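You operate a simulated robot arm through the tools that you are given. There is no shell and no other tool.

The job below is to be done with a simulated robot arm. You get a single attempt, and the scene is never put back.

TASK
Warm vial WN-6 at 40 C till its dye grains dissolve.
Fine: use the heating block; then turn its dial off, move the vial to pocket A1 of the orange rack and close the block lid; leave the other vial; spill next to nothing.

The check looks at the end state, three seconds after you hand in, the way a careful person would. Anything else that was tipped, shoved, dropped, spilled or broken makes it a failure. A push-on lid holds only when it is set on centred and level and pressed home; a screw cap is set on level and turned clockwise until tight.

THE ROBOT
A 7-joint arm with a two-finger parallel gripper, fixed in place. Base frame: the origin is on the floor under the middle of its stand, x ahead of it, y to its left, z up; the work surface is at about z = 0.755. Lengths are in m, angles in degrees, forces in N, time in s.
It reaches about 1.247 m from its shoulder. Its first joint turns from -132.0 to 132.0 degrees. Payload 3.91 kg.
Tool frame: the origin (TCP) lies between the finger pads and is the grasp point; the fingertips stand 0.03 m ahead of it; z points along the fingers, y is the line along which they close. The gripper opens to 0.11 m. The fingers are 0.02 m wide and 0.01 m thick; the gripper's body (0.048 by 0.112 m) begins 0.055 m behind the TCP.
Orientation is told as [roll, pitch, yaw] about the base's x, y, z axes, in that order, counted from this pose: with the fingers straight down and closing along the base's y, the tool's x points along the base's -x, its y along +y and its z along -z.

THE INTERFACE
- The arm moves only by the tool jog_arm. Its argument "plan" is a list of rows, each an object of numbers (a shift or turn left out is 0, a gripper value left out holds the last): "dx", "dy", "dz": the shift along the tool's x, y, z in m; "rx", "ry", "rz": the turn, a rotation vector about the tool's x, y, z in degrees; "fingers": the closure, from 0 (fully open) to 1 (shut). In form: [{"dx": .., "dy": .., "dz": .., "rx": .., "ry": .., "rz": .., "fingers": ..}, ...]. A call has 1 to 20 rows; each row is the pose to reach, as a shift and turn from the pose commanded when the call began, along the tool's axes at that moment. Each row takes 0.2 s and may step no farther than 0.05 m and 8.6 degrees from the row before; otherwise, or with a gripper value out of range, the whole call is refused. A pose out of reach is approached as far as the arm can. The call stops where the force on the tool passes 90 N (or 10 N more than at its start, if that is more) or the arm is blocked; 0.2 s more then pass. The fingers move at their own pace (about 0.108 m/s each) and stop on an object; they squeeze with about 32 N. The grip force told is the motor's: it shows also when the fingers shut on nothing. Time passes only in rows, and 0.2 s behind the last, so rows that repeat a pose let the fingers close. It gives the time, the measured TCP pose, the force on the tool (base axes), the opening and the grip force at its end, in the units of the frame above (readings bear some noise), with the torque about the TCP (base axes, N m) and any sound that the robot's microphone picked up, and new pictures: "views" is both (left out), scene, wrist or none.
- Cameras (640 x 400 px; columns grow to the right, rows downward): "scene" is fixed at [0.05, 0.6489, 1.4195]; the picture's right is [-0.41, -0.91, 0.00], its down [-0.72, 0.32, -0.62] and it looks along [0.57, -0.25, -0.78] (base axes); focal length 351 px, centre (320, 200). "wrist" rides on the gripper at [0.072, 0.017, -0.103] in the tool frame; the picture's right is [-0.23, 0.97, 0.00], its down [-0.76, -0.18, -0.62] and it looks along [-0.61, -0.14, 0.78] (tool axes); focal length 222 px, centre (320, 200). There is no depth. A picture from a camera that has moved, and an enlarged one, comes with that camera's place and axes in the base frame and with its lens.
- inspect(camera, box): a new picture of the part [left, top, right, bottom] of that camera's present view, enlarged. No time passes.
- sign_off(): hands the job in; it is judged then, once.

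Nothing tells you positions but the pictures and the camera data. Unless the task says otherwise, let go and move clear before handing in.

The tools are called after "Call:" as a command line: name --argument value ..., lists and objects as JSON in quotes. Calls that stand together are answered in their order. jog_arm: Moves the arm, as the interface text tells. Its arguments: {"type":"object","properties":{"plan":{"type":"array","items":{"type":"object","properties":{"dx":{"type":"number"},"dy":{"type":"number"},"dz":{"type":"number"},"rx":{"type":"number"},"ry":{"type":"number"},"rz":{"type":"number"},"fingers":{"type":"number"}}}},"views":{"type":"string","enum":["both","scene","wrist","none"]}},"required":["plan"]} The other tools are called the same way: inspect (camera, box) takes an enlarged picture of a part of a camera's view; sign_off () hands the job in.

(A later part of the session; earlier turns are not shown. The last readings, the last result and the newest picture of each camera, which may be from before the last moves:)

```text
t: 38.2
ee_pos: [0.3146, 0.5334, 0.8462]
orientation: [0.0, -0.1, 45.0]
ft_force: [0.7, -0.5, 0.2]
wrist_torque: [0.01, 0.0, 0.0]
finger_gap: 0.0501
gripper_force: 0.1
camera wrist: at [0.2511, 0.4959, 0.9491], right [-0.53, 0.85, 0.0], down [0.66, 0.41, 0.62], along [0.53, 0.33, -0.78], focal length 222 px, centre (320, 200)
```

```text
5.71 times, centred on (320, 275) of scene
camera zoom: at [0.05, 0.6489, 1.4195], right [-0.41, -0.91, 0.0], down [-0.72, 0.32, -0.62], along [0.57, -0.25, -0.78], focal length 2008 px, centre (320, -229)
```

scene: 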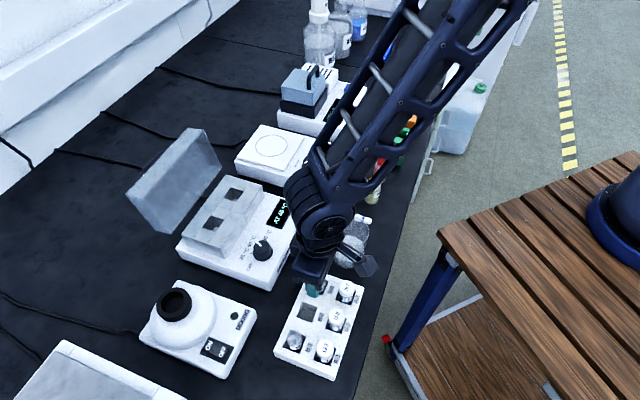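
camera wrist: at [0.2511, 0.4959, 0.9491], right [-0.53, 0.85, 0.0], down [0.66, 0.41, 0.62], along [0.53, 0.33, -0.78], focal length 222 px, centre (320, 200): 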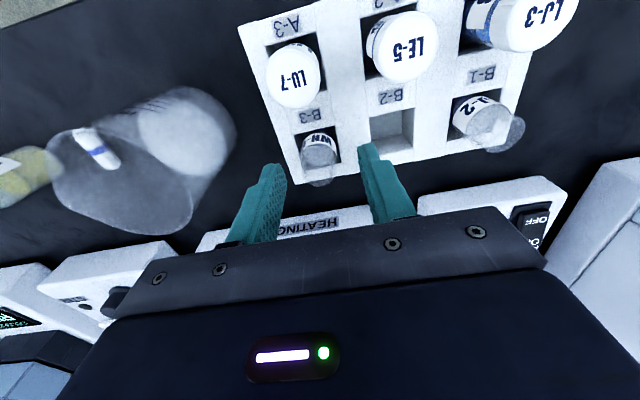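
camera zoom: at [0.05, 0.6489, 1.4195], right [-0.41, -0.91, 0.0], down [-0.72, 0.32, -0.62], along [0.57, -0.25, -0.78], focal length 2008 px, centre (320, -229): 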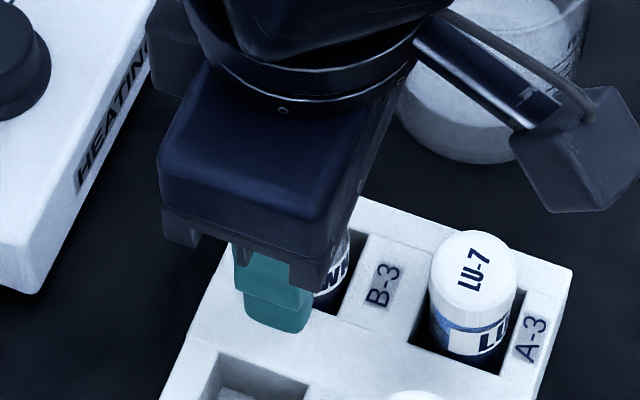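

The vial is centred between the fingers within about 1.5 mm. Final small correction, descend 16 mm and close gently.

Call:
jog_arm --plan '[{"dx": -0.0012, "dz": 0.008, "fingers": 0.545}, {"dx": -0.0012, "dz": 0.016, "fingers": 0.6}, {"dx": -0.0012, "dz": 0.016, "fingers": 0.68}, {"dx": -0.0012, "dz": 0.016, "fingers": 0.72}, {"dx": -0.0012, "dz": 0.016, "fingers": 0.76}, {"dx": -0.0012, "dz": 0.016, "fingers": 0.8}, {"dx": -0.0012, "dz": 0.016, "fingers": 0.9}, {"dx": -0.0012, "dz": 0.016, "fingers": 1.0}]' --views "both"

Call:
inspect --camera "wrist" --box '[240, 110, 400, 230]'

Call:
inspect --camera "scene" --box '[260, 190, 310, 230]'

```text
t: 40.0
ee_pos: [0.3152, 0.5358, 0.8316]
orientation: [0.0, 0.0, 45.0]
ft_force: [-0.1, -0.1, 0.1]
wrist_torque: [-0.01, 0.0, 0.0]
finger_gap: 0.0237
gripper_force: 32.4
camera wrist: at [0.252, 0.4971, 0.9333], right [-0.53, 0.85, 0.0], down [0.66, 0.41, 0.62], along [0.53, 0.33, -0.78], focal length 222 px, centre (320, 200)
```

scene: 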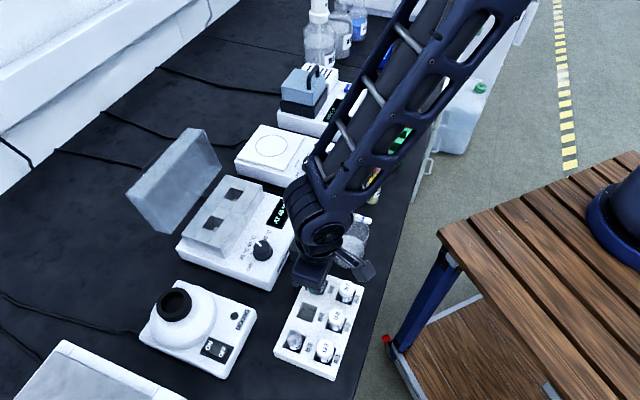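
wrist: 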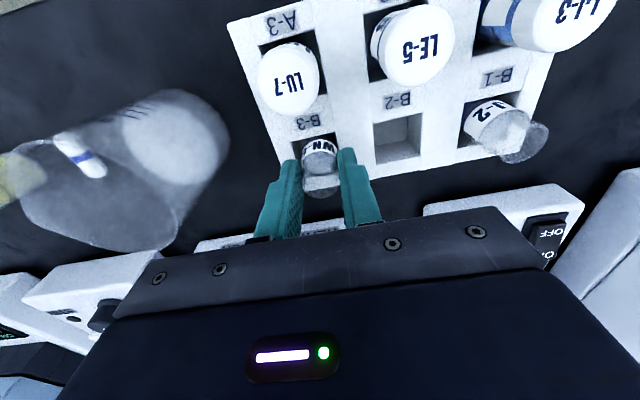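

```text
3.33 times, centred on (320, 170) of wrist
camera zoom: at [0.252, 0.4971, 0.9333], right [-0.53, 0.85, 0.0], down [0.66, 0.41, 0.62], along [0.53, 0.33, -0.78], focal length 740 px, centre (320, 300)
```

zoom: 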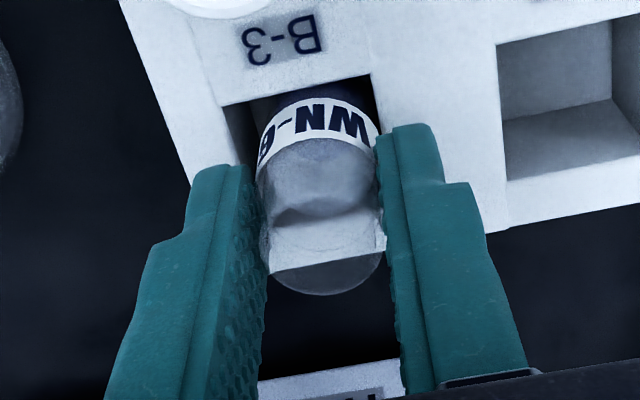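

```text
10.00 times, centred on (285, 210) of scene
camera zoom: at [0.05, 0.6489, 1.4195], right [-0.41, -0.91, 0.0], down [-0.72, 0.32, -0.62], along [0.57, -0.25, -0.78], focal length 3514 px, centre (670, 100)
```

zoom: 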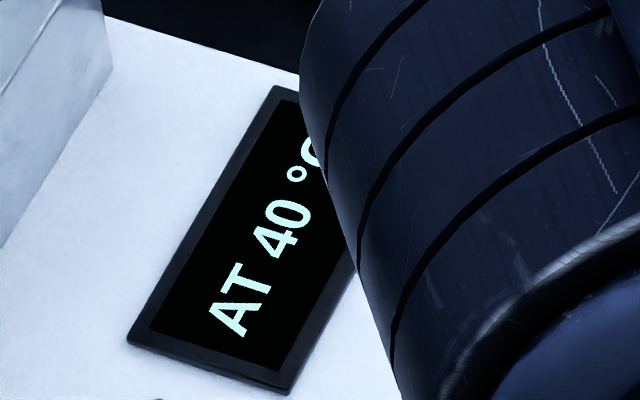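

The display reads AT 40 °C and the vial is held at a 23.7 mm gap. Lifting slowly and smoothly, straight up 0.12 m.

Call:
jog_arm --plan '[{"fingers": 1.0}, {"dz": -0.002}, {"dz": -0.006}, {"dz": -0.012}, {"dz": -0.02}, {"dz": -0.029}, {"dz": -0.039}, {"dz": -0.05}, {"dz": -0.061}, {"dz": -0.072}, {"dz": -0.083}, {"dz": -0.093}, {"dz": -0.102}, {"dz": -0.109}, {"dz": -0.115}, {"dz": -0.119}, {"dz": -0.12}, {"dz": -0.12}]' --views "both"

Call:
inspect --camera "wrist" --box '[240, 110, 400, 230]'

Call:
inspect --camera "scene" --box '[270, 200, 370, 310]'

```text
t: 43.8
ee_pos: [0.3153, 0.5335, 0.952]
orientation: [0.0, 0.0, 45.0]
ft_force: [0.9, 0.4, 0.3]
wrist_torque: [-0.01, 0.02, -0.02]
finger_gap: 0.0241
gripper_force: 31.6
camera wrist: at [0.2516, 0.4964, 1.0547], right [-0.53, 0.85, 0.0], down [0.66, 0.41, 0.62], along [0.53, 0.33, -0.78], focal length 222 px, centre (320, 200)
```

scene: 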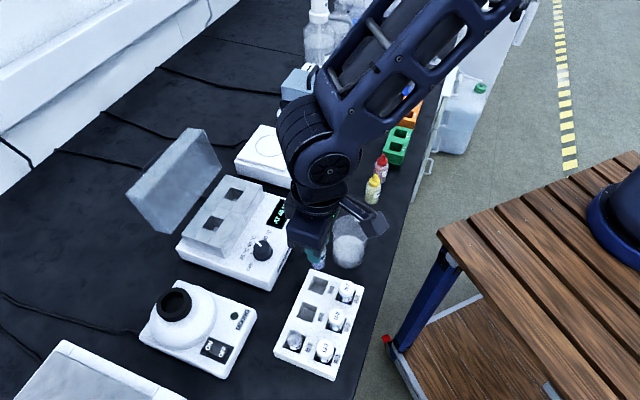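
wrist: 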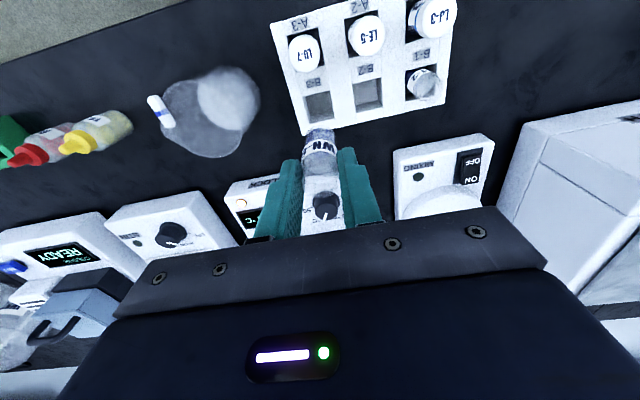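

```text
3.33 times, centred on (320, 170) of wrist
camera zoom: at [0.2516, 0.4964, 1.0547], right [-0.53, 0.85, 0.0], down [0.66, 0.41, 0.62], along [0.53, 0.33, -0.78], focal length 740 px, centre (320, 300)
```

zoom: 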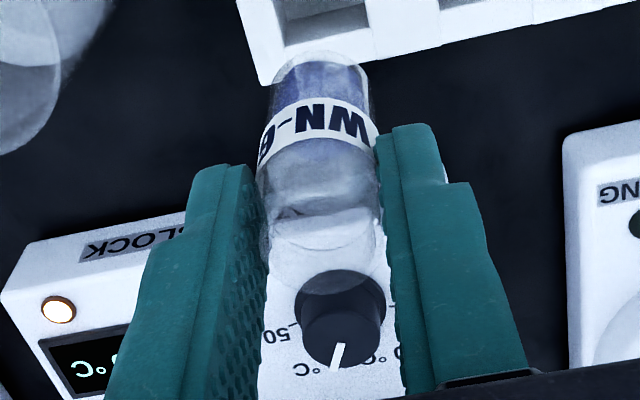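

```text
3.64 times, centred on (320, 255) of scene
camera zoom: at [0.05, 0.6489, 1.4195], right [-0.41, -0.91, 0.0], down [-0.72, 0.32, -0.62], along [0.57, -0.25, -0.78], focal length 1278 px, centre (320, 0)
```

zoom: 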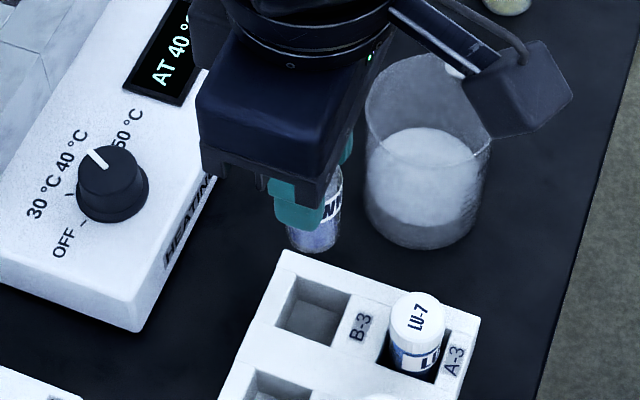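

Vial lifted cleanly, B-3 is empty. I'll measure the tray pocket depth and how far the vial hangs below the fingertips, so I know the release height in the block.

Call:
inspect --camera "scene" --box '[300, 265, 340, 300]'

Call:
inspect --camera "scene" --box '[295, 235, 335, 275]'

Call:
inspect --camera "wrist" --box '[295, 115, 345, 195]'

```text
11.43 times, centred on (320, 282) of scene
camera zoom: at [0.05, 0.6489, 1.4195], right [-0.41, -0.91, 0.0], down [-0.72, 0.32, -0.62], along [0.57, -0.25, -0.78], focal length 4016 px, centre (320, -743)
```

zoom: 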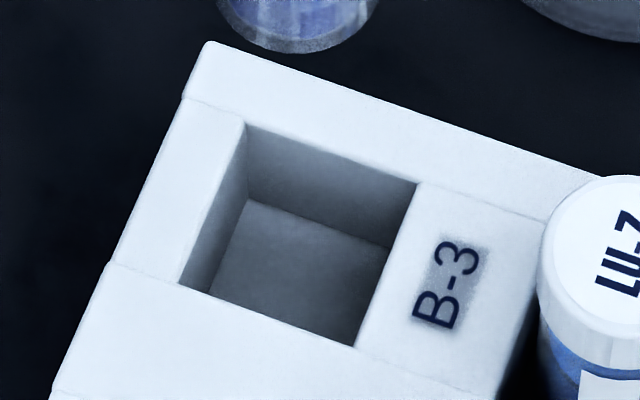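

```text
10.00 times, centred on (315, 255) of scene
camera zoom: at [0.05, 0.6489, 1.4195], right [-0.41, -0.91, 0.0], down [-0.72, 0.32, -0.62], along [0.57, -0.25, -0.78], focal length 3514 px, centre (370, -350)
```

zoom: 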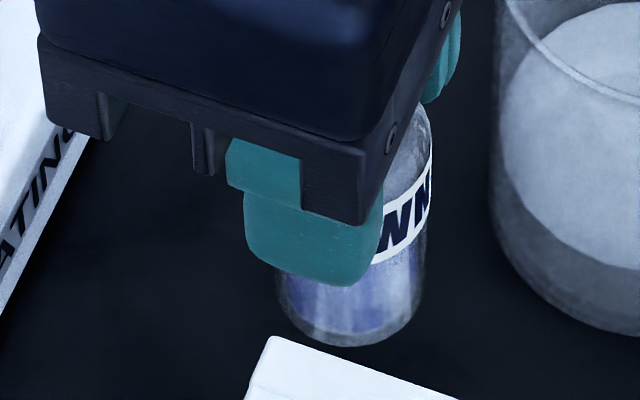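

```text
5.00 times, centred on (320, 155) of wrist
camera zoom: at [0.2516, 0.4964, 1.0547], right [-0.53, 0.85, 0.0], down [0.66, 0.41, 0.62], along [0.53, 0.33, -0.78], focal length 1111 px, centre (320, 425)
```

zoom: 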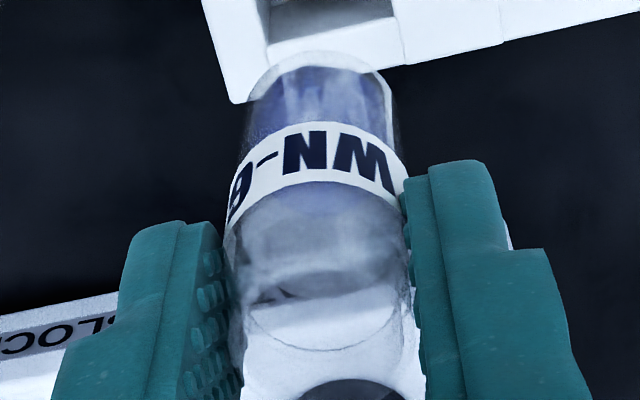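

The vial hangs about 40 mm below the fingertips; block pocket 1 centre is (0.4955, 0.6817), 37 mm deep. I'll carry the vial smoothly over pocket 1 at the current height.

Call:
jog_arm --plan '[{"dx": -0.0026, "dy": -0.0003}, {"dx": -0.01, "dy": -0.001}, {"dx": -0.0214, "dy": -0.0021}, {"dx": -0.0363, "dy": -0.0035}, {"dx": -0.0538, "dy": -0.0052}, {"dx": -0.0735, "dy": -0.0072}, {"dx": -0.0945, "dy": -0.0092}, {"dx": -0.1161, "dy": -0.0113}, {"dx": -0.1377, "dy": -0.0134}, {"dx": -0.1587, "dy": -0.0154}, {"dx": -0.1784, "dy": -0.0174}, {"dx": -0.1959, "dy": -0.0191}, {"dx": -0.2108, "dy": -0.0205}, {"dx": -0.2222, "dy": -0.0216}, {"dx": -0.2296, "dy": -0.0223}, {"dx": -0.2322, "dy": -0.0226}, {"dx": -0.2322, "dy": -0.0226}]' --views "both"

Call:
inspect --camera "wrist" --box '[240, 80, 400, 230]'

Call:
inspect --camera "scene" --box '[160, 150, 280, 260]'

```text
t: 47.4
ee_pos: [0.4948, 0.6841, 0.9518]
orientation: [0.0, -0.1, 45.0]
ft_force: [-0.2, -0.2, -0.4]
wrist_torque: [-0.01, 0.0, 0.02]
finger_gap: 0.0241
gripper_force: 32.2
camera wrist: at [0.432, 0.6455, 1.0543], right [-0.53, 0.85, 0.0], down [0.66, 0.41, 0.62], along [0.53, 0.33, -0.78], focal length 222 px, centre (320, 200)
```

scene: 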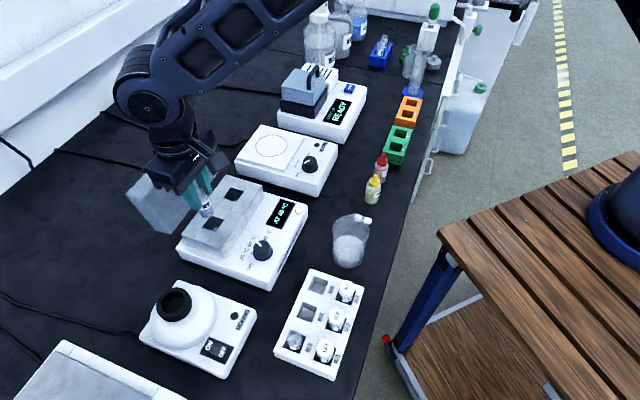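
wrist: 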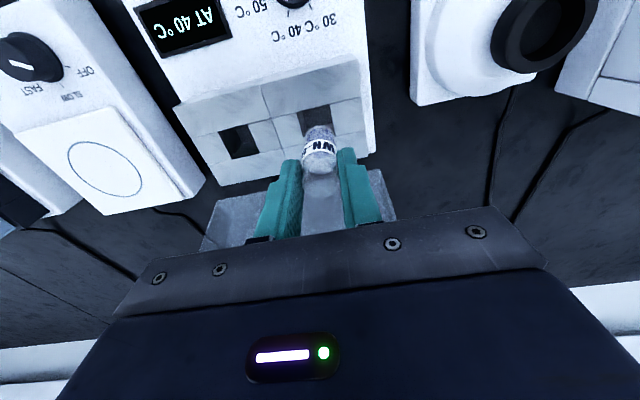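

```text
2.67 times, centred on (320, 155) of wrist
camera zoom: at [0.432, 0.6455, 1.0543], right [-0.53, 0.85, 0.0], down [0.66, 0.41, 0.62], along [0.53, 0.33, -0.78], focal length 592 px, centre (320, 320)
```

zoom: 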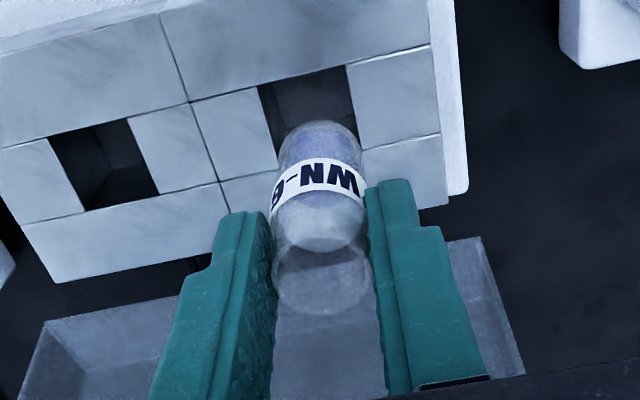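

```text
3.64 times, centred on (220, 205) of scene
camera zoom: at [0.05, 0.6489, 1.4195], right [-0.41, -0.91, 0.0], down [-0.72, 0.32, -0.62], along [0.57, -0.25, -0.78], focal length 1278 px, centre (684, 182)
```

zoom: 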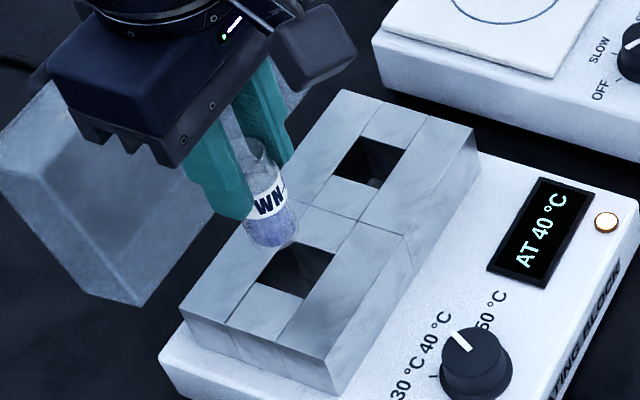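

Call:
inspect --camera "wrist" --box '[285, 100, 355, 160]'

Call:
inspect --camera "scene" --box '[190, 195, 240, 240]'

```text
6.67 times, centred on (320, 130) of wrist
camera zoom: at [0.432, 0.6455, 1.0543], right [-0.53, 0.85, 0.0], down [0.66, 0.41, 0.62], along [0.53, 0.33, -0.78], focal length 1481 px, centre (320, 667)
```

zoom: 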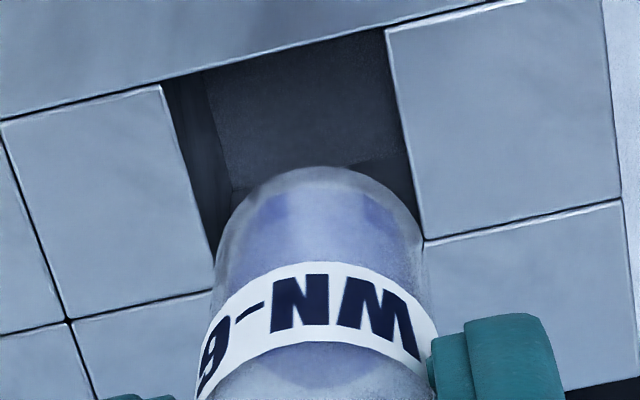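

```text
8.89 times, centred on (215, 218) of scene
camera zoom: at [0.05, 0.6489, 1.4195], right [-0.41, -0.91, 0.0], down [-0.72, 0.32, -0.62], along [0.57, -0.25, -0.78], focal length 3123 px, centre (1253, 44)
```

zoom: 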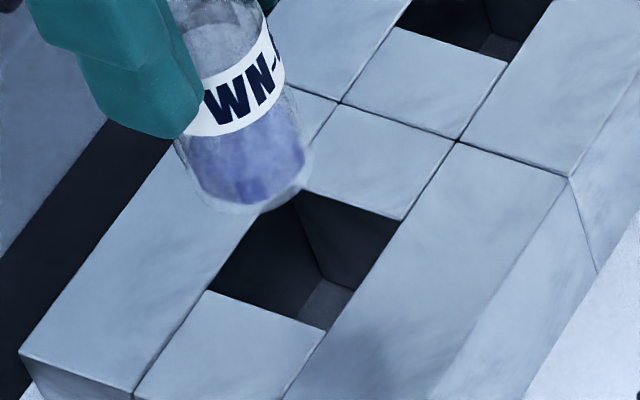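

Pocket centre is about 3 mm off the current axis; I'll correct that and lower the vial smoothly to about 10 mm above the pocket floor.

Call:
jog_arm --plan '[{"dx": 0.0003, "dy": -0.001}, {"dx": 0.0006, "dy": -0.0025}, {"dx": 0.0007, "dy": -0.003}, {"dx": 0.0007, "dy": -0.003, "dz": 0.002}, {"dx": 0.0007, "dy": -0.003, "dz": 0.006}, {"dx": 0.0007, "dy": -0.003, "dz": 0.012}, {"dx": 0.0007, "dy": -0.003, "dz": 0.019}, {"dx": 0.0007, "dy": -0.003, "dz": 0.026}, {"dx": 0.0007, "dy": -0.003, "dz": 0.03}, {"dx": 0.0007, "dy": -0.003, "dz": 0.032}, {"dx": 0.0007, "dy": -0.003, "dz": 0.032}]' --views "both"

Call:
inspect --camera "wrist" --box '[260, 90, 380, 190]'

Call:
inspect --camera "scene" --box '[180, 180, 250, 245]'

```text
t: 49.8
ee_pos: [0.4965, 0.6808, 0.9211]
orientation: [0.0, 0.1, 45.0]
ft_force: [-0.1, 0.2, -1.1]
wrist_torque: [-0.04, 0.02, 0.03]
finger_gap: 0.0238
gripper_force: 31.6
camera wrist: at [0.4335, 0.6417, 1.0228], right [-0.53, 0.85, 0.0], down [0.66, 0.41, 0.62], along [0.53, 0.33, -0.78], focal length 222 px, centre (320, 200)
```

scene: 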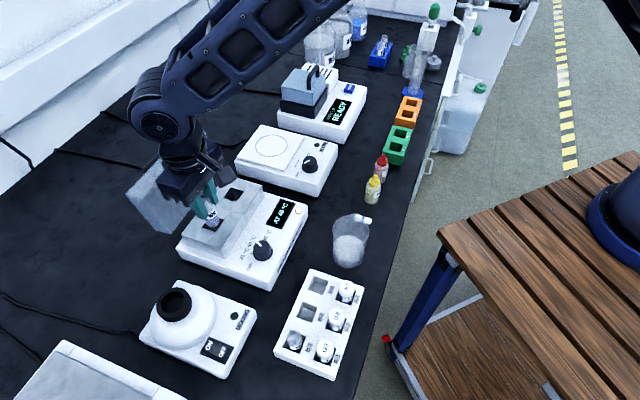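
wrist: 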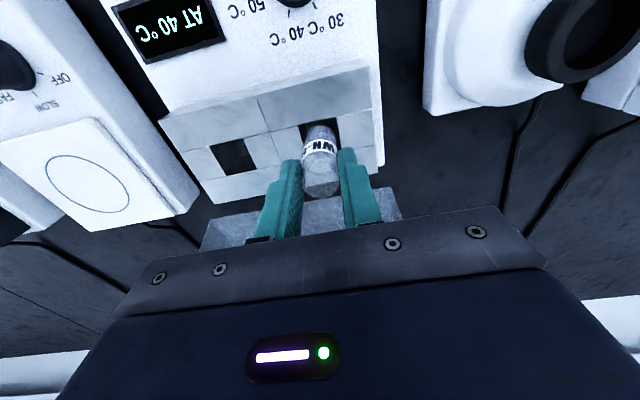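

```text
4.00 times, centred on (320, 140) of wrist
camera zoom: at [0.4335, 0.6417, 1.0228], right [-0.53, 0.85, 0.0], down [0.66, 0.41, 0.62], along [0.53, 0.33, -0.78], focal length 888 px, centre (320, 440)
```

zoom: 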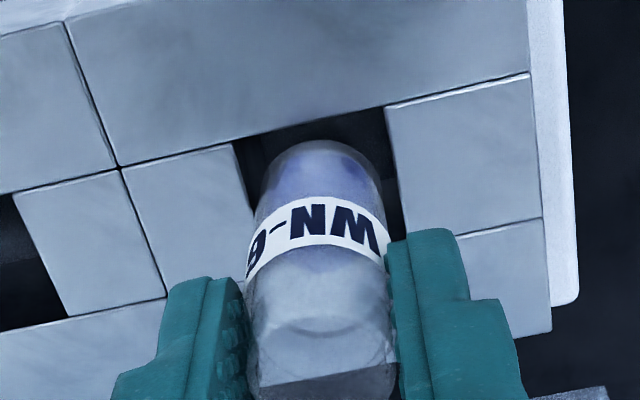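

```text
6.15 times, centred on (215, 212) of scene
camera zoom: at [0.05, 0.6489, 1.4195], right [-0.41, -0.91, 0.0], down [-0.72, 0.32, -0.62], along [0.57, -0.25, -0.78], focal length 2162 px, centre (966, 123)
```

zoom: 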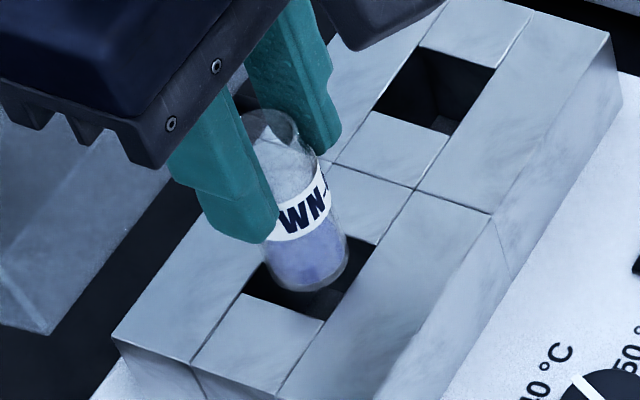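

The vial bottom is right over the pocket, well centred. Lowering further.

Call:
jog_arm --plan '[{"dz": 0.002}, {"dz": 0.006}, {"dz": 0.011}, {"dz": 0.017}, {"dz": 0.022}, {"dz": 0.026}, {"dz": 0.028}, {"dz": 0.028}]' --views "both"

Call:
inspect --camera "wrist" --box '[260, 110, 380, 210]'

Call:
inspect --camera "scene" --box '[180, 180, 250, 245]'

```text
t: 51.6
ee_pos: [0.4963, 0.6788, 0.8921]
orientation: [-0.1, 0.0, 45.0]
ft_force: [-0.9, 0.3, -0.5]
wrist_torque: [0.0, -0.01, 0.03]
finger_gap: 0.0242
gripper_force: 32.5
camera wrist: at [0.4329, 0.642, 0.9943], right [-0.53, 0.85, 0.0], down [0.66, 0.41, 0.62], along [0.53, 0.33, -0.78], focal length 222 px, centre (320, 200)
```

scene: 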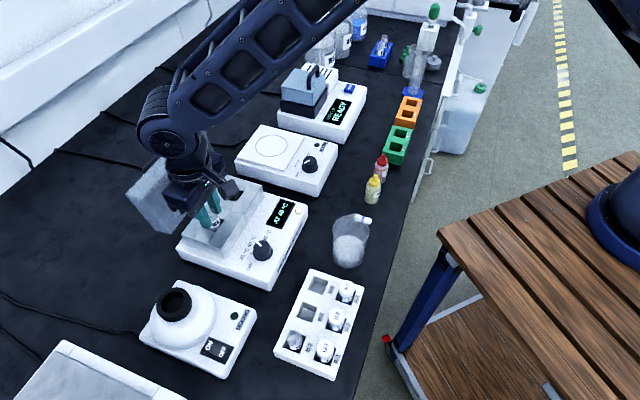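
wrist: 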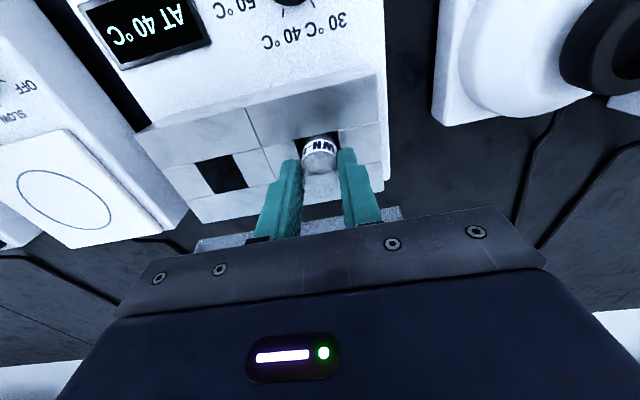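

```text
4.00 times, centred on (320, 160) of wrist
camera zoom: at [0.4329, 0.642, 0.9943], right [-0.53, 0.85, 0.0], down [0.66, 0.41, 0.62], along [0.53, 0.33, -0.78], focal length 888 px, centre (320, 360)
```

zoom: 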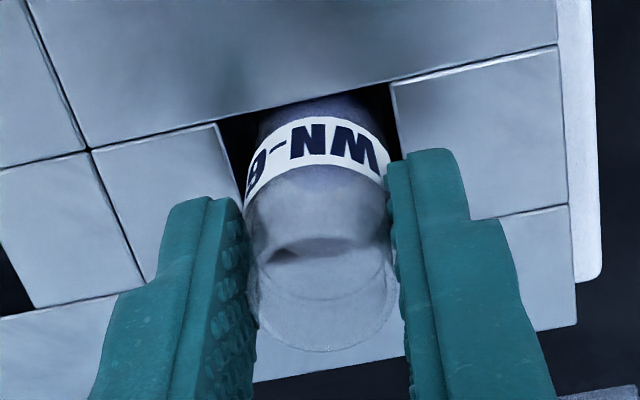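

```text
6.15 times, centred on (215, 212) of scene
camera zoom: at [0.05, 0.6489, 1.4195], right [-0.41, -0.91, 0.0], down [-0.72, 0.32, -0.62], along [0.57, -0.25, -0.78], focal length 2162 px, centre (966, 123)
```

zoom: 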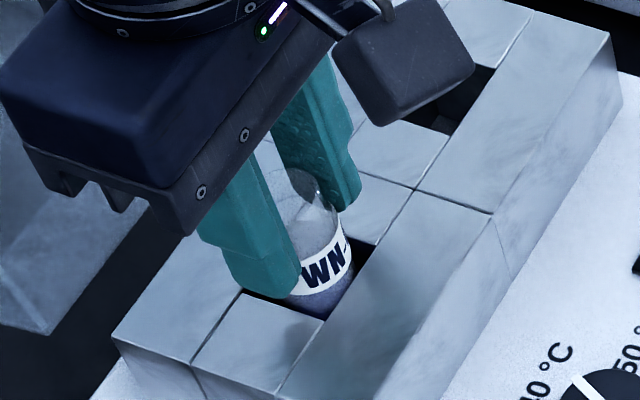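

Call:
jog_arm --plan '[{"dz": 0.002}, {"dz": 0.004}, {"dz": 0.006}, {"dz": 0.007}, {"dz": 0.007}]' --views "none"

Call:
inspect --camera "scene" --box '[180, 190, 250, 255]'

Call:
inspect --camera "wrist" --box '[260, 110, 380, 210]'

```text
t: 52.8
ee_pos: [0.4972, 0.6809, 0.884]
orientation: [0.0, 0.0, 45.0]
ft_force: [0.6, -0.1, 0.7]
wrist_torque: [0.0, 0.02, 0.02]
finger_gap: 0.0242
gripper_force: 31.7
```

```text
6.15 times, centred on (215, 222) of scene
camera zoom: at [0.05, 0.6489, 1.4195], right [-0.41, -0.91, 0.0], down [-0.72, 0.32, -0.62], along [0.57, -0.25, -0.78], focal length 2162 px, centre (966, 62)
```

zoom: 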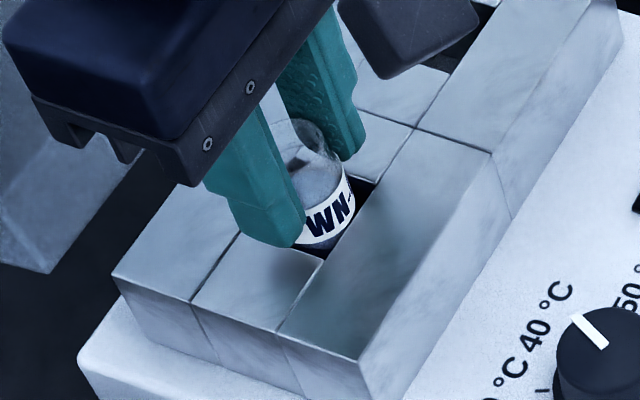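

```text
4.00 times, centred on (320, 160) of wrist
camera zoom: at [0.4336, 0.642, 0.9875], right [-0.53, 0.85, 0.0], down [0.66, 0.41, 0.62], along [0.53, 0.33, -0.78], focal length 888 px, centre (320, 360)
```

zoom: 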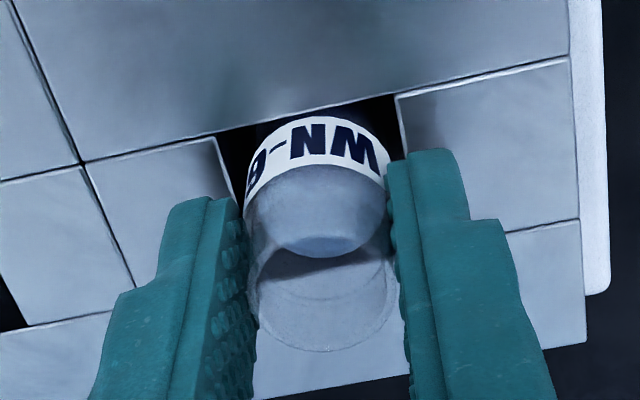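

Call:
jog_arm --plan '[{"dz": 0.001}, {"dz": 0.002}, {"dz": 0.002}]' --views "none"

```text
t: 53.6
ee_pos: [0.4979, 0.6808, 0.8816]
orientation: [-0.1, 0.0, 44.9]
ft_force: [0.1, -1.0, -0.6]
wrist_torque: [0.01, 0.0, 0.01]
finger_gap: 0.0241
gripper_force: 32.2
```

Call:
jog_arm --plan '[{"dz": 0.001}, {"dz": 0.002}, {"dz": 0.002}]' --views "none"

Call:
inspect --camera "scene" --box '[195, 200, 235, 240]'

```text
t: 54.4
ee_pos: [0.4971, 0.6817, 0.8799]
orientation: [0.1, -0.1, 45.0]
ft_force: [0.6, 0.4, -0.3]
wrist_torque: [-0.03, 0.03, -0.02]
finger_gap: 0.0239
gripper_force: 32.2
```

```text
10.00 times, centred on (215, 220) of scene
camera zoom: at [0.05, 0.6489, 1.4195], right [-0.41, -0.91, 0.0], down [-0.72, 0.32, -0.62], along [0.57, -0.25, -0.78], focal length 3514 px, centre (1370, 0)
```

zoom: 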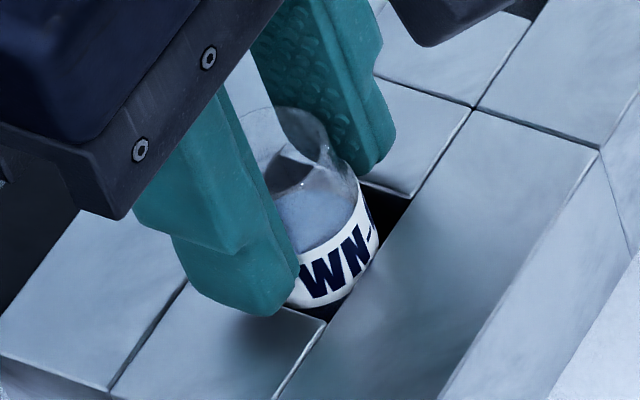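

Call:
jog_arm --plan '[{"dz": 0.001}, {"dz": 0.001}]' --views "none"

```text
t: 55.0
ee_pos: [0.4971, 0.6802, 0.8803]
orientation: [0.0, 0.0, 45.0]
ft_force: [-0.7, -0.1, 0.2]
wrist_torque: [-0.06, 0.01, 0.0]
finger_gap: 0.0241
gripper_force: 32.0
```

Call:
jog_arm --plan '[{"dz": 0.001}, {"dz": 0.001}]' --views "none"

Call:
inspect --camera "wrist" --box '[260, 130, 380, 220]'

```text
t: 55.6
ee_pos: [0.4966, 0.6807, 0.8776]
orientation: [0.0, 0.0, 45.0]
ft_force: [-0.6, -0.6, 0.5]
wrist_torque: [-0.01, 0.01, -0.02]
finger_gap: 0.0241
gripper_force: 31.9
```

```text
4.44 times, centred on (320, 175) of wrist
camera zoom: at [0.4335, 0.6423, 0.9813], right [-0.53, 0.85, 0.0], down [0.66, 0.41, 0.62], along [0.53, 0.33, -0.78], focal length 987 px, centre (320, 311)
```

zoom: 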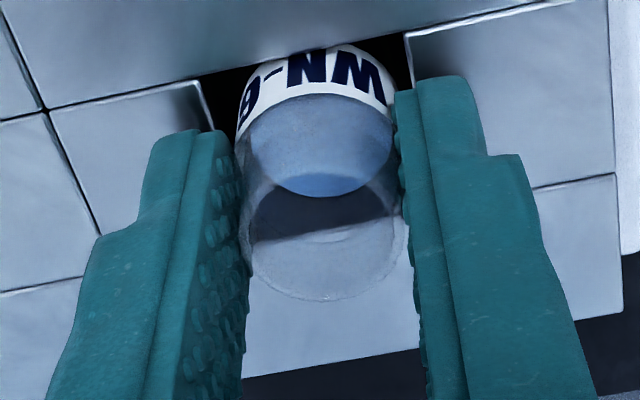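

Call:
jog_arm --plan '[{"dz": 0.001}, {"dz": 0.001}]' --views "none"

```text
t: 56.2
ee_pos: [0.4971, 0.6811, 0.8772]
orientation: [0.0, 0.0, 45.0]
ft_force: [0.1, 0.3, 0.2]
wrist_torque: [0.0, 0.02, -0.01]
finger_gap: 0.0242
gripper_force: 31.8
```

Call:
jog_arm --plan '[{"dz": 0.001}, {"dz": 0.001}]' --views "none"

Call:
inspect --camera "scene" --box '[195, 200, 235, 240]'

```text
t: 56.8
ee_pos: [0.4964, 0.6804, 0.8778]
orientation: [0.0, -0.1, 45.0]
ft_force: [0.3, 0.9, -0.1]
wrist_torque: [-0.01, 0.02, 0.05]
finger_gap: 0.0245
gripper_force: 31.7
```

```text
10.00 times, centred on (215, 220) of scene
camera zoom: at [0.05, 0.6489, 1.4195], right [-0.41, -0.91, 0.0], down [-0.72, 0.32, -0.62], along [0.57, -0.25, -0.78], focal length 3514 px, centre (1370, 0)
```

zoom: 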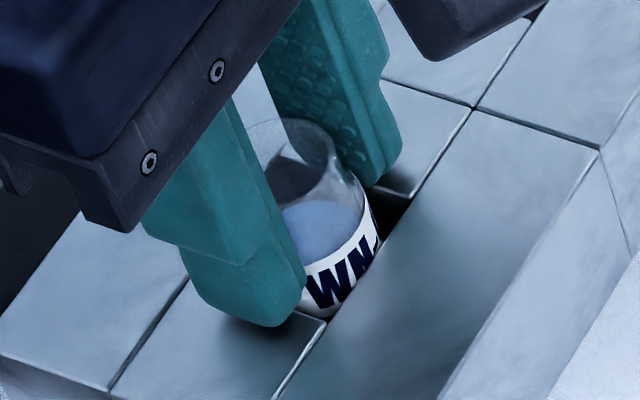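

Call:
jog_arm --plan '[{"dz": 0.001}, {"dz": 0.001}]' --views "none"

```text
t: 57.4
ee_pos: [0.4965, 0.681, 0.8767]
orientation: [0.0, -0.1, 45.1]
ft_force: [-0.4, 0.2, 2.4]
wrist_torque: [0.07, 0.06, 0.0]
finger_gap: 0.0243
gripper_force: 31.9
```

Call:
jog_arm --plan '[{"dz": 0.0005}, {"dz": 0.001}, {"dz": 0.001}]' --views "none"

Call:
inspect --camera "scene" --box '[195, 200, 235, 240]'

Call:
inspect --camera "wrist" --box '[260, 130, 380, 220]'

```text
t: 58.2
ee_pos: [0.4963, 0.682, 0.8771]
orientation: [-0.1, -0.1, 45.0]
ft_force: [0.0, -1.9, 15.9]
wrist_torque: [-0.18, -0.01, 0.0]
finger_gap: 0.0241
gripper_force: 31.9
```

```text
10.00 times, centred on (215, 220) of scene
camera zoom: at [0.05, 0.6489, 1.4195], right [-0.41, -0.91, 0.0], down [-0.72, 0.32, -0.62], along [0.57, -0.25, -0.78], focal length 3514 px, centre (1370, 0)
```

zoom: 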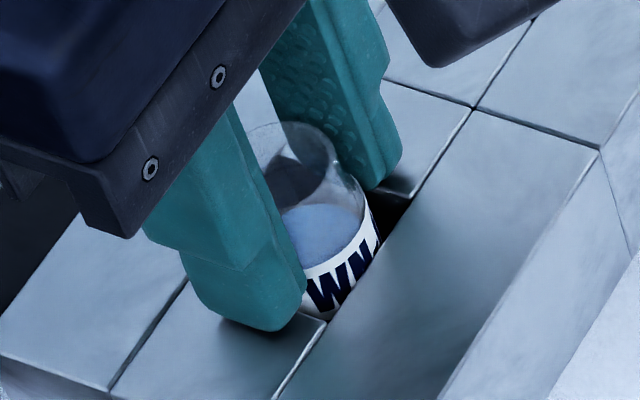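

```text
4.44 times, centred on (320, 175) of wrist
camera zoom: at [0.4332, 0.6424, 0.9784], right [-0.53, 0.85, 0.0], down [0.66, 0.41, 0.62], along [0.53, 0.33, -0.78], focal length 987 px, centre (320, 311)
```

zoom: 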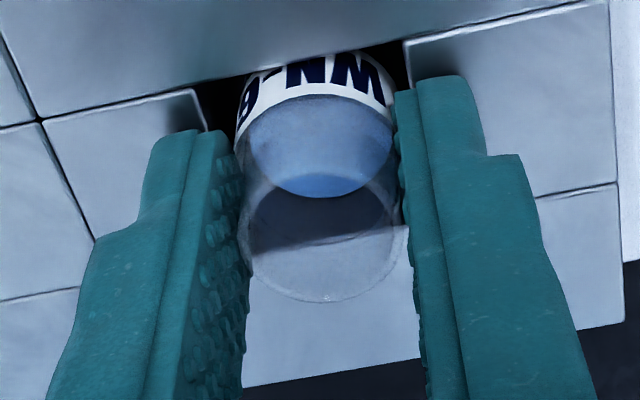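

Contact at 16 N (vial seated on the pocket floor or nearly). I'll relieve the load by 0.7 mm and open slowly.

Call:
jog_arm --plan '[{"dz": -0.0007}, {"dz": -0.0007}, {"dz": -0.0007, "fingers": 0.76}, {"dz": -0.0007, "fingers": 0.74}, {"dz": -0.0007, "fingers": 0.7}, {"dz": -0.0007, "fingers": 0.65}, {"dz": -0.0007, "fingers": 0.65}]' --views "both"

Call:
inspect --camera "scene" --box '[195, 200, 235, 240]'

Call:
inspect --camera "wrist" --box '[260, 130, 380, 220]'

```text
t: 59.8
ee_pos: [0.497, 0.6819, 0.877]
orientation: [0.0, 0.0, 45.0]
ft_force: [-0.3, 0.3, 0.0]
wrist_torque: [-0.02, -0.01, 0.0]
finger_gap: 0.0385
gripper_force: 0.0
camera wrist: at [0.4336, 0.6427, 0.9781], right [-0.53, 0.85, 0.0], down [0.66, 0.41, 0.62], along [0.53, 0.33, -0.78], focal length 222 px, centre (320, 200)
```

scene: 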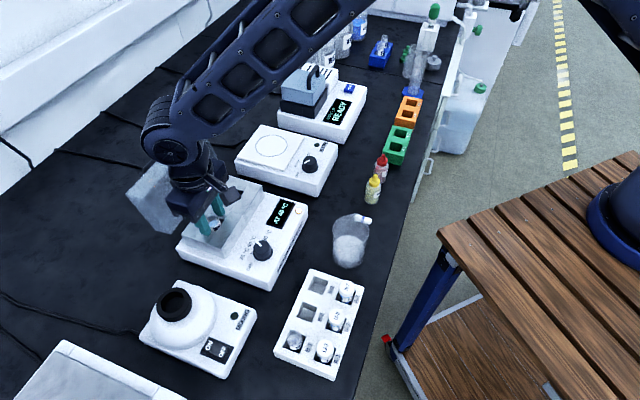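
wrist: 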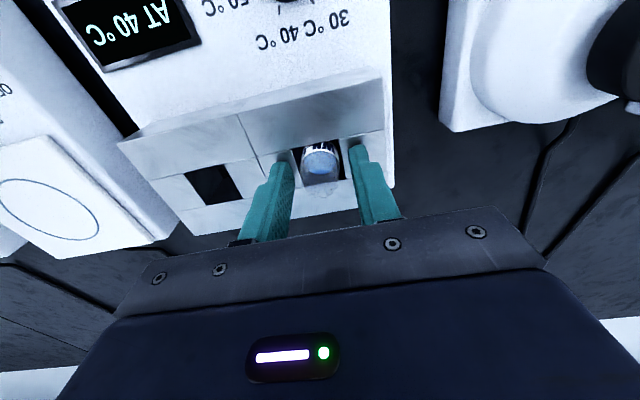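

```text
10.00 times, centred on (215, 220) of scene
camera zoom: at [0.05, 0.6489, 1.4195], right [-0.41, -0.91, 0.0], down [-0.72, 0.32, -0.62], along [0.57, -0.25, -0.78], focal length 3514 px, centre (1370, 0)
```

zoom: 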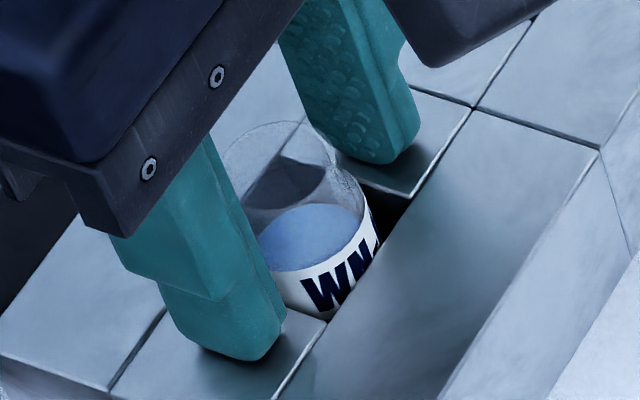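

```text
4.44 times, centred on (320, 175) of wrist
camera zoom: at [0.4336, 0.6427, 0.9781], right [-0.53, 0.85, 0.0], down [0.66, 0.41, 0.62], along [0.53, 0.33, -0.78], focal length 987 px, centre (320, 311)
```

zoom: 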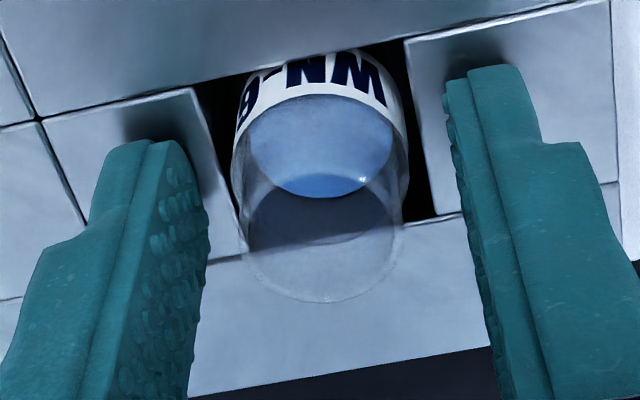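

The vial sits upright in the block, unmoved by the release, and the liquid is already turning blue. I'll raise straight up and watch it dissolve.

Call:
jog_arm --plan '[{"dz": -0.01}, {"dz": -0.03}, {"dz": -0.06}, {"dz": -0.08}, {"dz": -0.08}, {"dz": -0.08}, {"dz": -0.08}, {"dz": -0.08}, {"dz": -0.08}, {"dz": -0.08}, {"dz": -0.08}, {"dz": -0.08}, {"dz": -0.08}, {"dz": -0.08}, {"dz": -0.08}]' --views "both"

Call:
inspect --camera "wrist" --box '[270, 90, 370, 170]'

Call:
inspect --camera "scene" --box '[195, 200, 235, 240]'

```text
t: 63.0
ee_pos: [0.4974, 0.6815, 0.956]
orientation: [0.0, 0.0, 45.0]
ft_force: [-0.2, 0.2, -0.4]
wrist_torque: [0.02, -0.01, 0.01]
finger_gap: 0.0385
gripper_force: 0.0
camera wrist: at [0.4339, 0.642, 1.059], right [-0.53, 0.85, 0.0], down [0.66, 0.41, 0.62], along [0.53, 0.33, -0.78], focal length 222 px, centre (320, 200)
```

scene: 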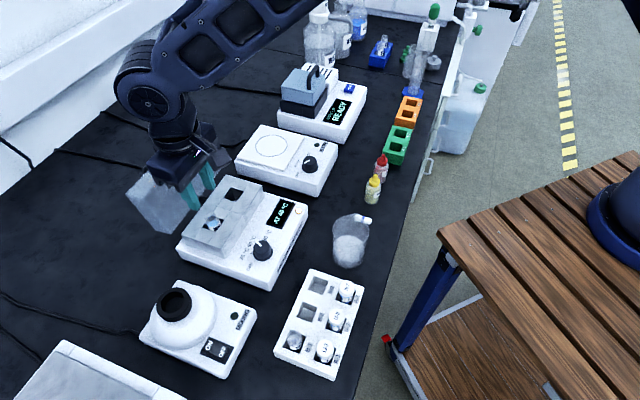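
wrist: 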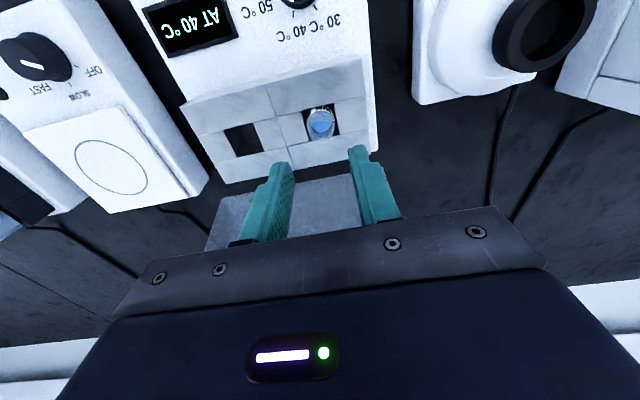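

```text
5.00 times, centred on (320, 130) of wrist
camera zoom: at [0.4339, 0.642, 1.059], right [-0.53, 0.85, 0.0], down [0.66, 0.41, 0.62], along [0.53, 0.33, -0.78], focal length 1111 px, centre (320, 550)
```

zoom: 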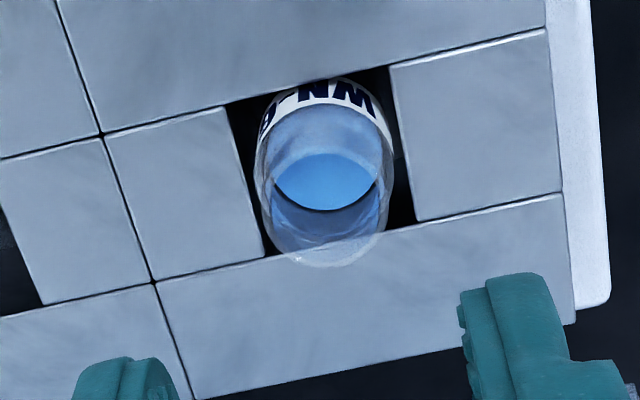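

```text
10.00 times, centred on (215, 220) of scene
camera zoom: at [0.05, 0.6489, 1.4195], right [-0.41, -0.91, 0.0], down [-0.72, 0.32, -0.62], along [0.57, -0.25, -0.78], focal length 3514 px, centre (1370, 0)
```

zoom: 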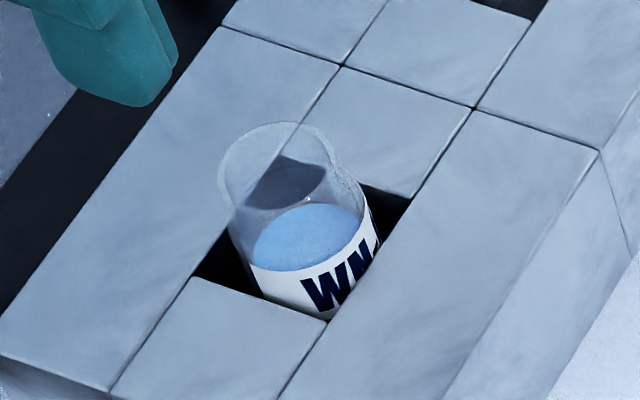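

The liquid is getting bluer as the grains dissolve. I'll keep waiting and watching.

Call:
jog_arm --plan '[{}, {}, {}, {}, {}, {}, {}, {}, {}, {}, {}, {}, {}, {}, {}, {}, {}, {}, {}, {}]' --views "none"

Call:
inspect --camera "wrist" --box '[295, 95, 345, 145]'

Call:
inspect --camera "scene" --box '[200, 205, 230, 235]'

```text
t: 67.2
ee_pos: [0.4975, 0.6802, 0.9566]
orientation: [0.0, 0.0, 45.0]
ft_force: [0.3, -0.1, 0.0]
wrist_torque: [-0.01, 0.02, 0.01]
finger_gap: 0.0386
gripper_force: 0.1
```

```text
8.00 times, centred on (320, 120) of wrist
camera zoom: at [0.4339, 0.6419, 1.059], right [-0.53, 0.85, 0.0], down [0.66, 0.41, 0.62], along [0.53, 0.33, -0.78], focal length 1777 px, centre (320, 840)
```

zoom: 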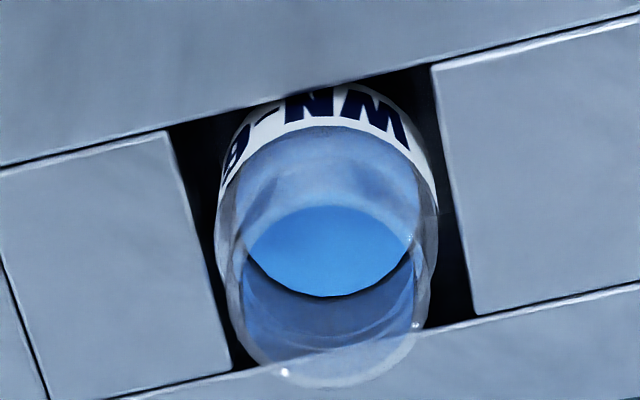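

```text
13.33 times, centred on (215, 220) of scene
camera zoom: at [0.05, 0.6489, 1.4195], right [-0.41, -0.91, 0.0], down [-0.72, 0.32, -0.62], along [0.57, -0.25, -0.78], focal length 4685 px, centre (1720, -67)
```

zoom: 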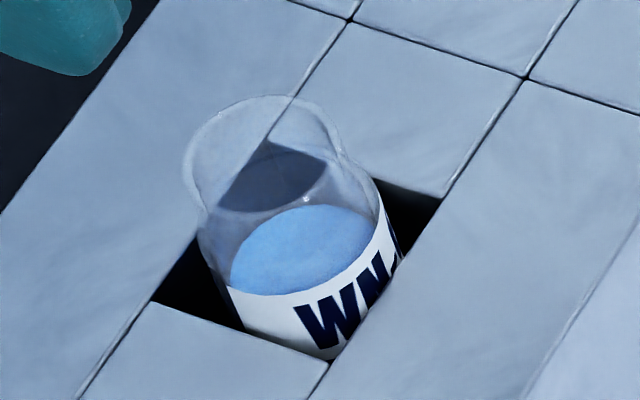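

Call:
jog_arm --plan '[{}, {}, {}, {}, {}, {}, {}, {}, {}, {}, {}, {}, {}, {}, {}, {}, {}, {}, {}, {}]' --views "none"

Call:
jog_arm --plan '[{}, {}, {}, {}, {}, {}, {}, {}, {}, {}, {}, {}, {}, {}, {}, {}, {}, {}, {}, {}]' --views "none"

Call:
inspect --camera "wrist" --box '[295, 95, 345, 145]'

Call:
inspect --camera "scene" --box '[200, 205, 230, 235]'

```text
t: 71.4
ee_pos: [0.4984, 0.6811, 0.9564]
orientation: [0.0, 0.0, 45.1]
ft_force: [-0.7, -0.3, -0.2]
wrist_torque: [0.0, 0.0, -0.01]
finger_gap: 0.0386
gripper_force: 0.1
```

```text
t: 75.6
ee_pos: [0.4968, 0.6808, 0.9564]
orientation: [0.1, 0.0, 44.9]
ft_force: [0.6, -0.1, 0.9]
wrist_torque: [0.03, 0.0, 0.0]
finger_gap: 0.0386
gripper_force: 0.0
```

```text
8.00 times, centred on (320, 120) of wrist
camera zoom: at [0.4338, 0.642, 1.059], right [-0.53, 0.85, 0.0], down [0.66, 0.41, 0.62], along [0.53, 0.33, -0.78], focal length 1777 px, centre (320, 840)
```

zoom: 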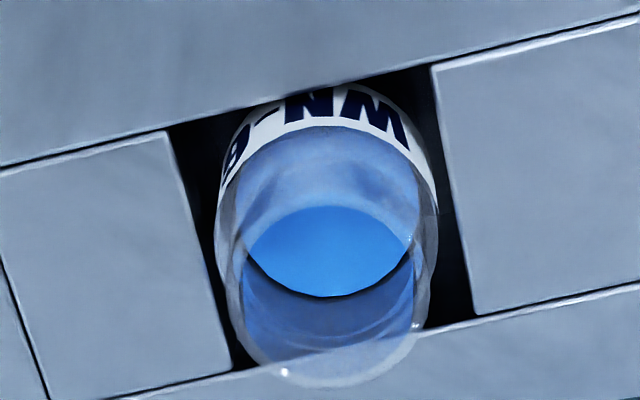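

```text
13.33 times, centred on (215, 220) of scene
camera zoom: at [0.05, 0.6489, 1.4195], right [-0.41, -0.91, 0.0], down [-0.72, 0.32, -0.62], along [0.57, -0.25, -0.78], focal length 4685 px, centre (1720, -67)
```

zoom: 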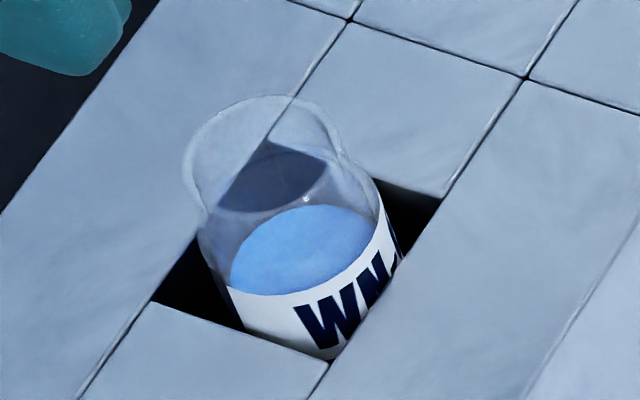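

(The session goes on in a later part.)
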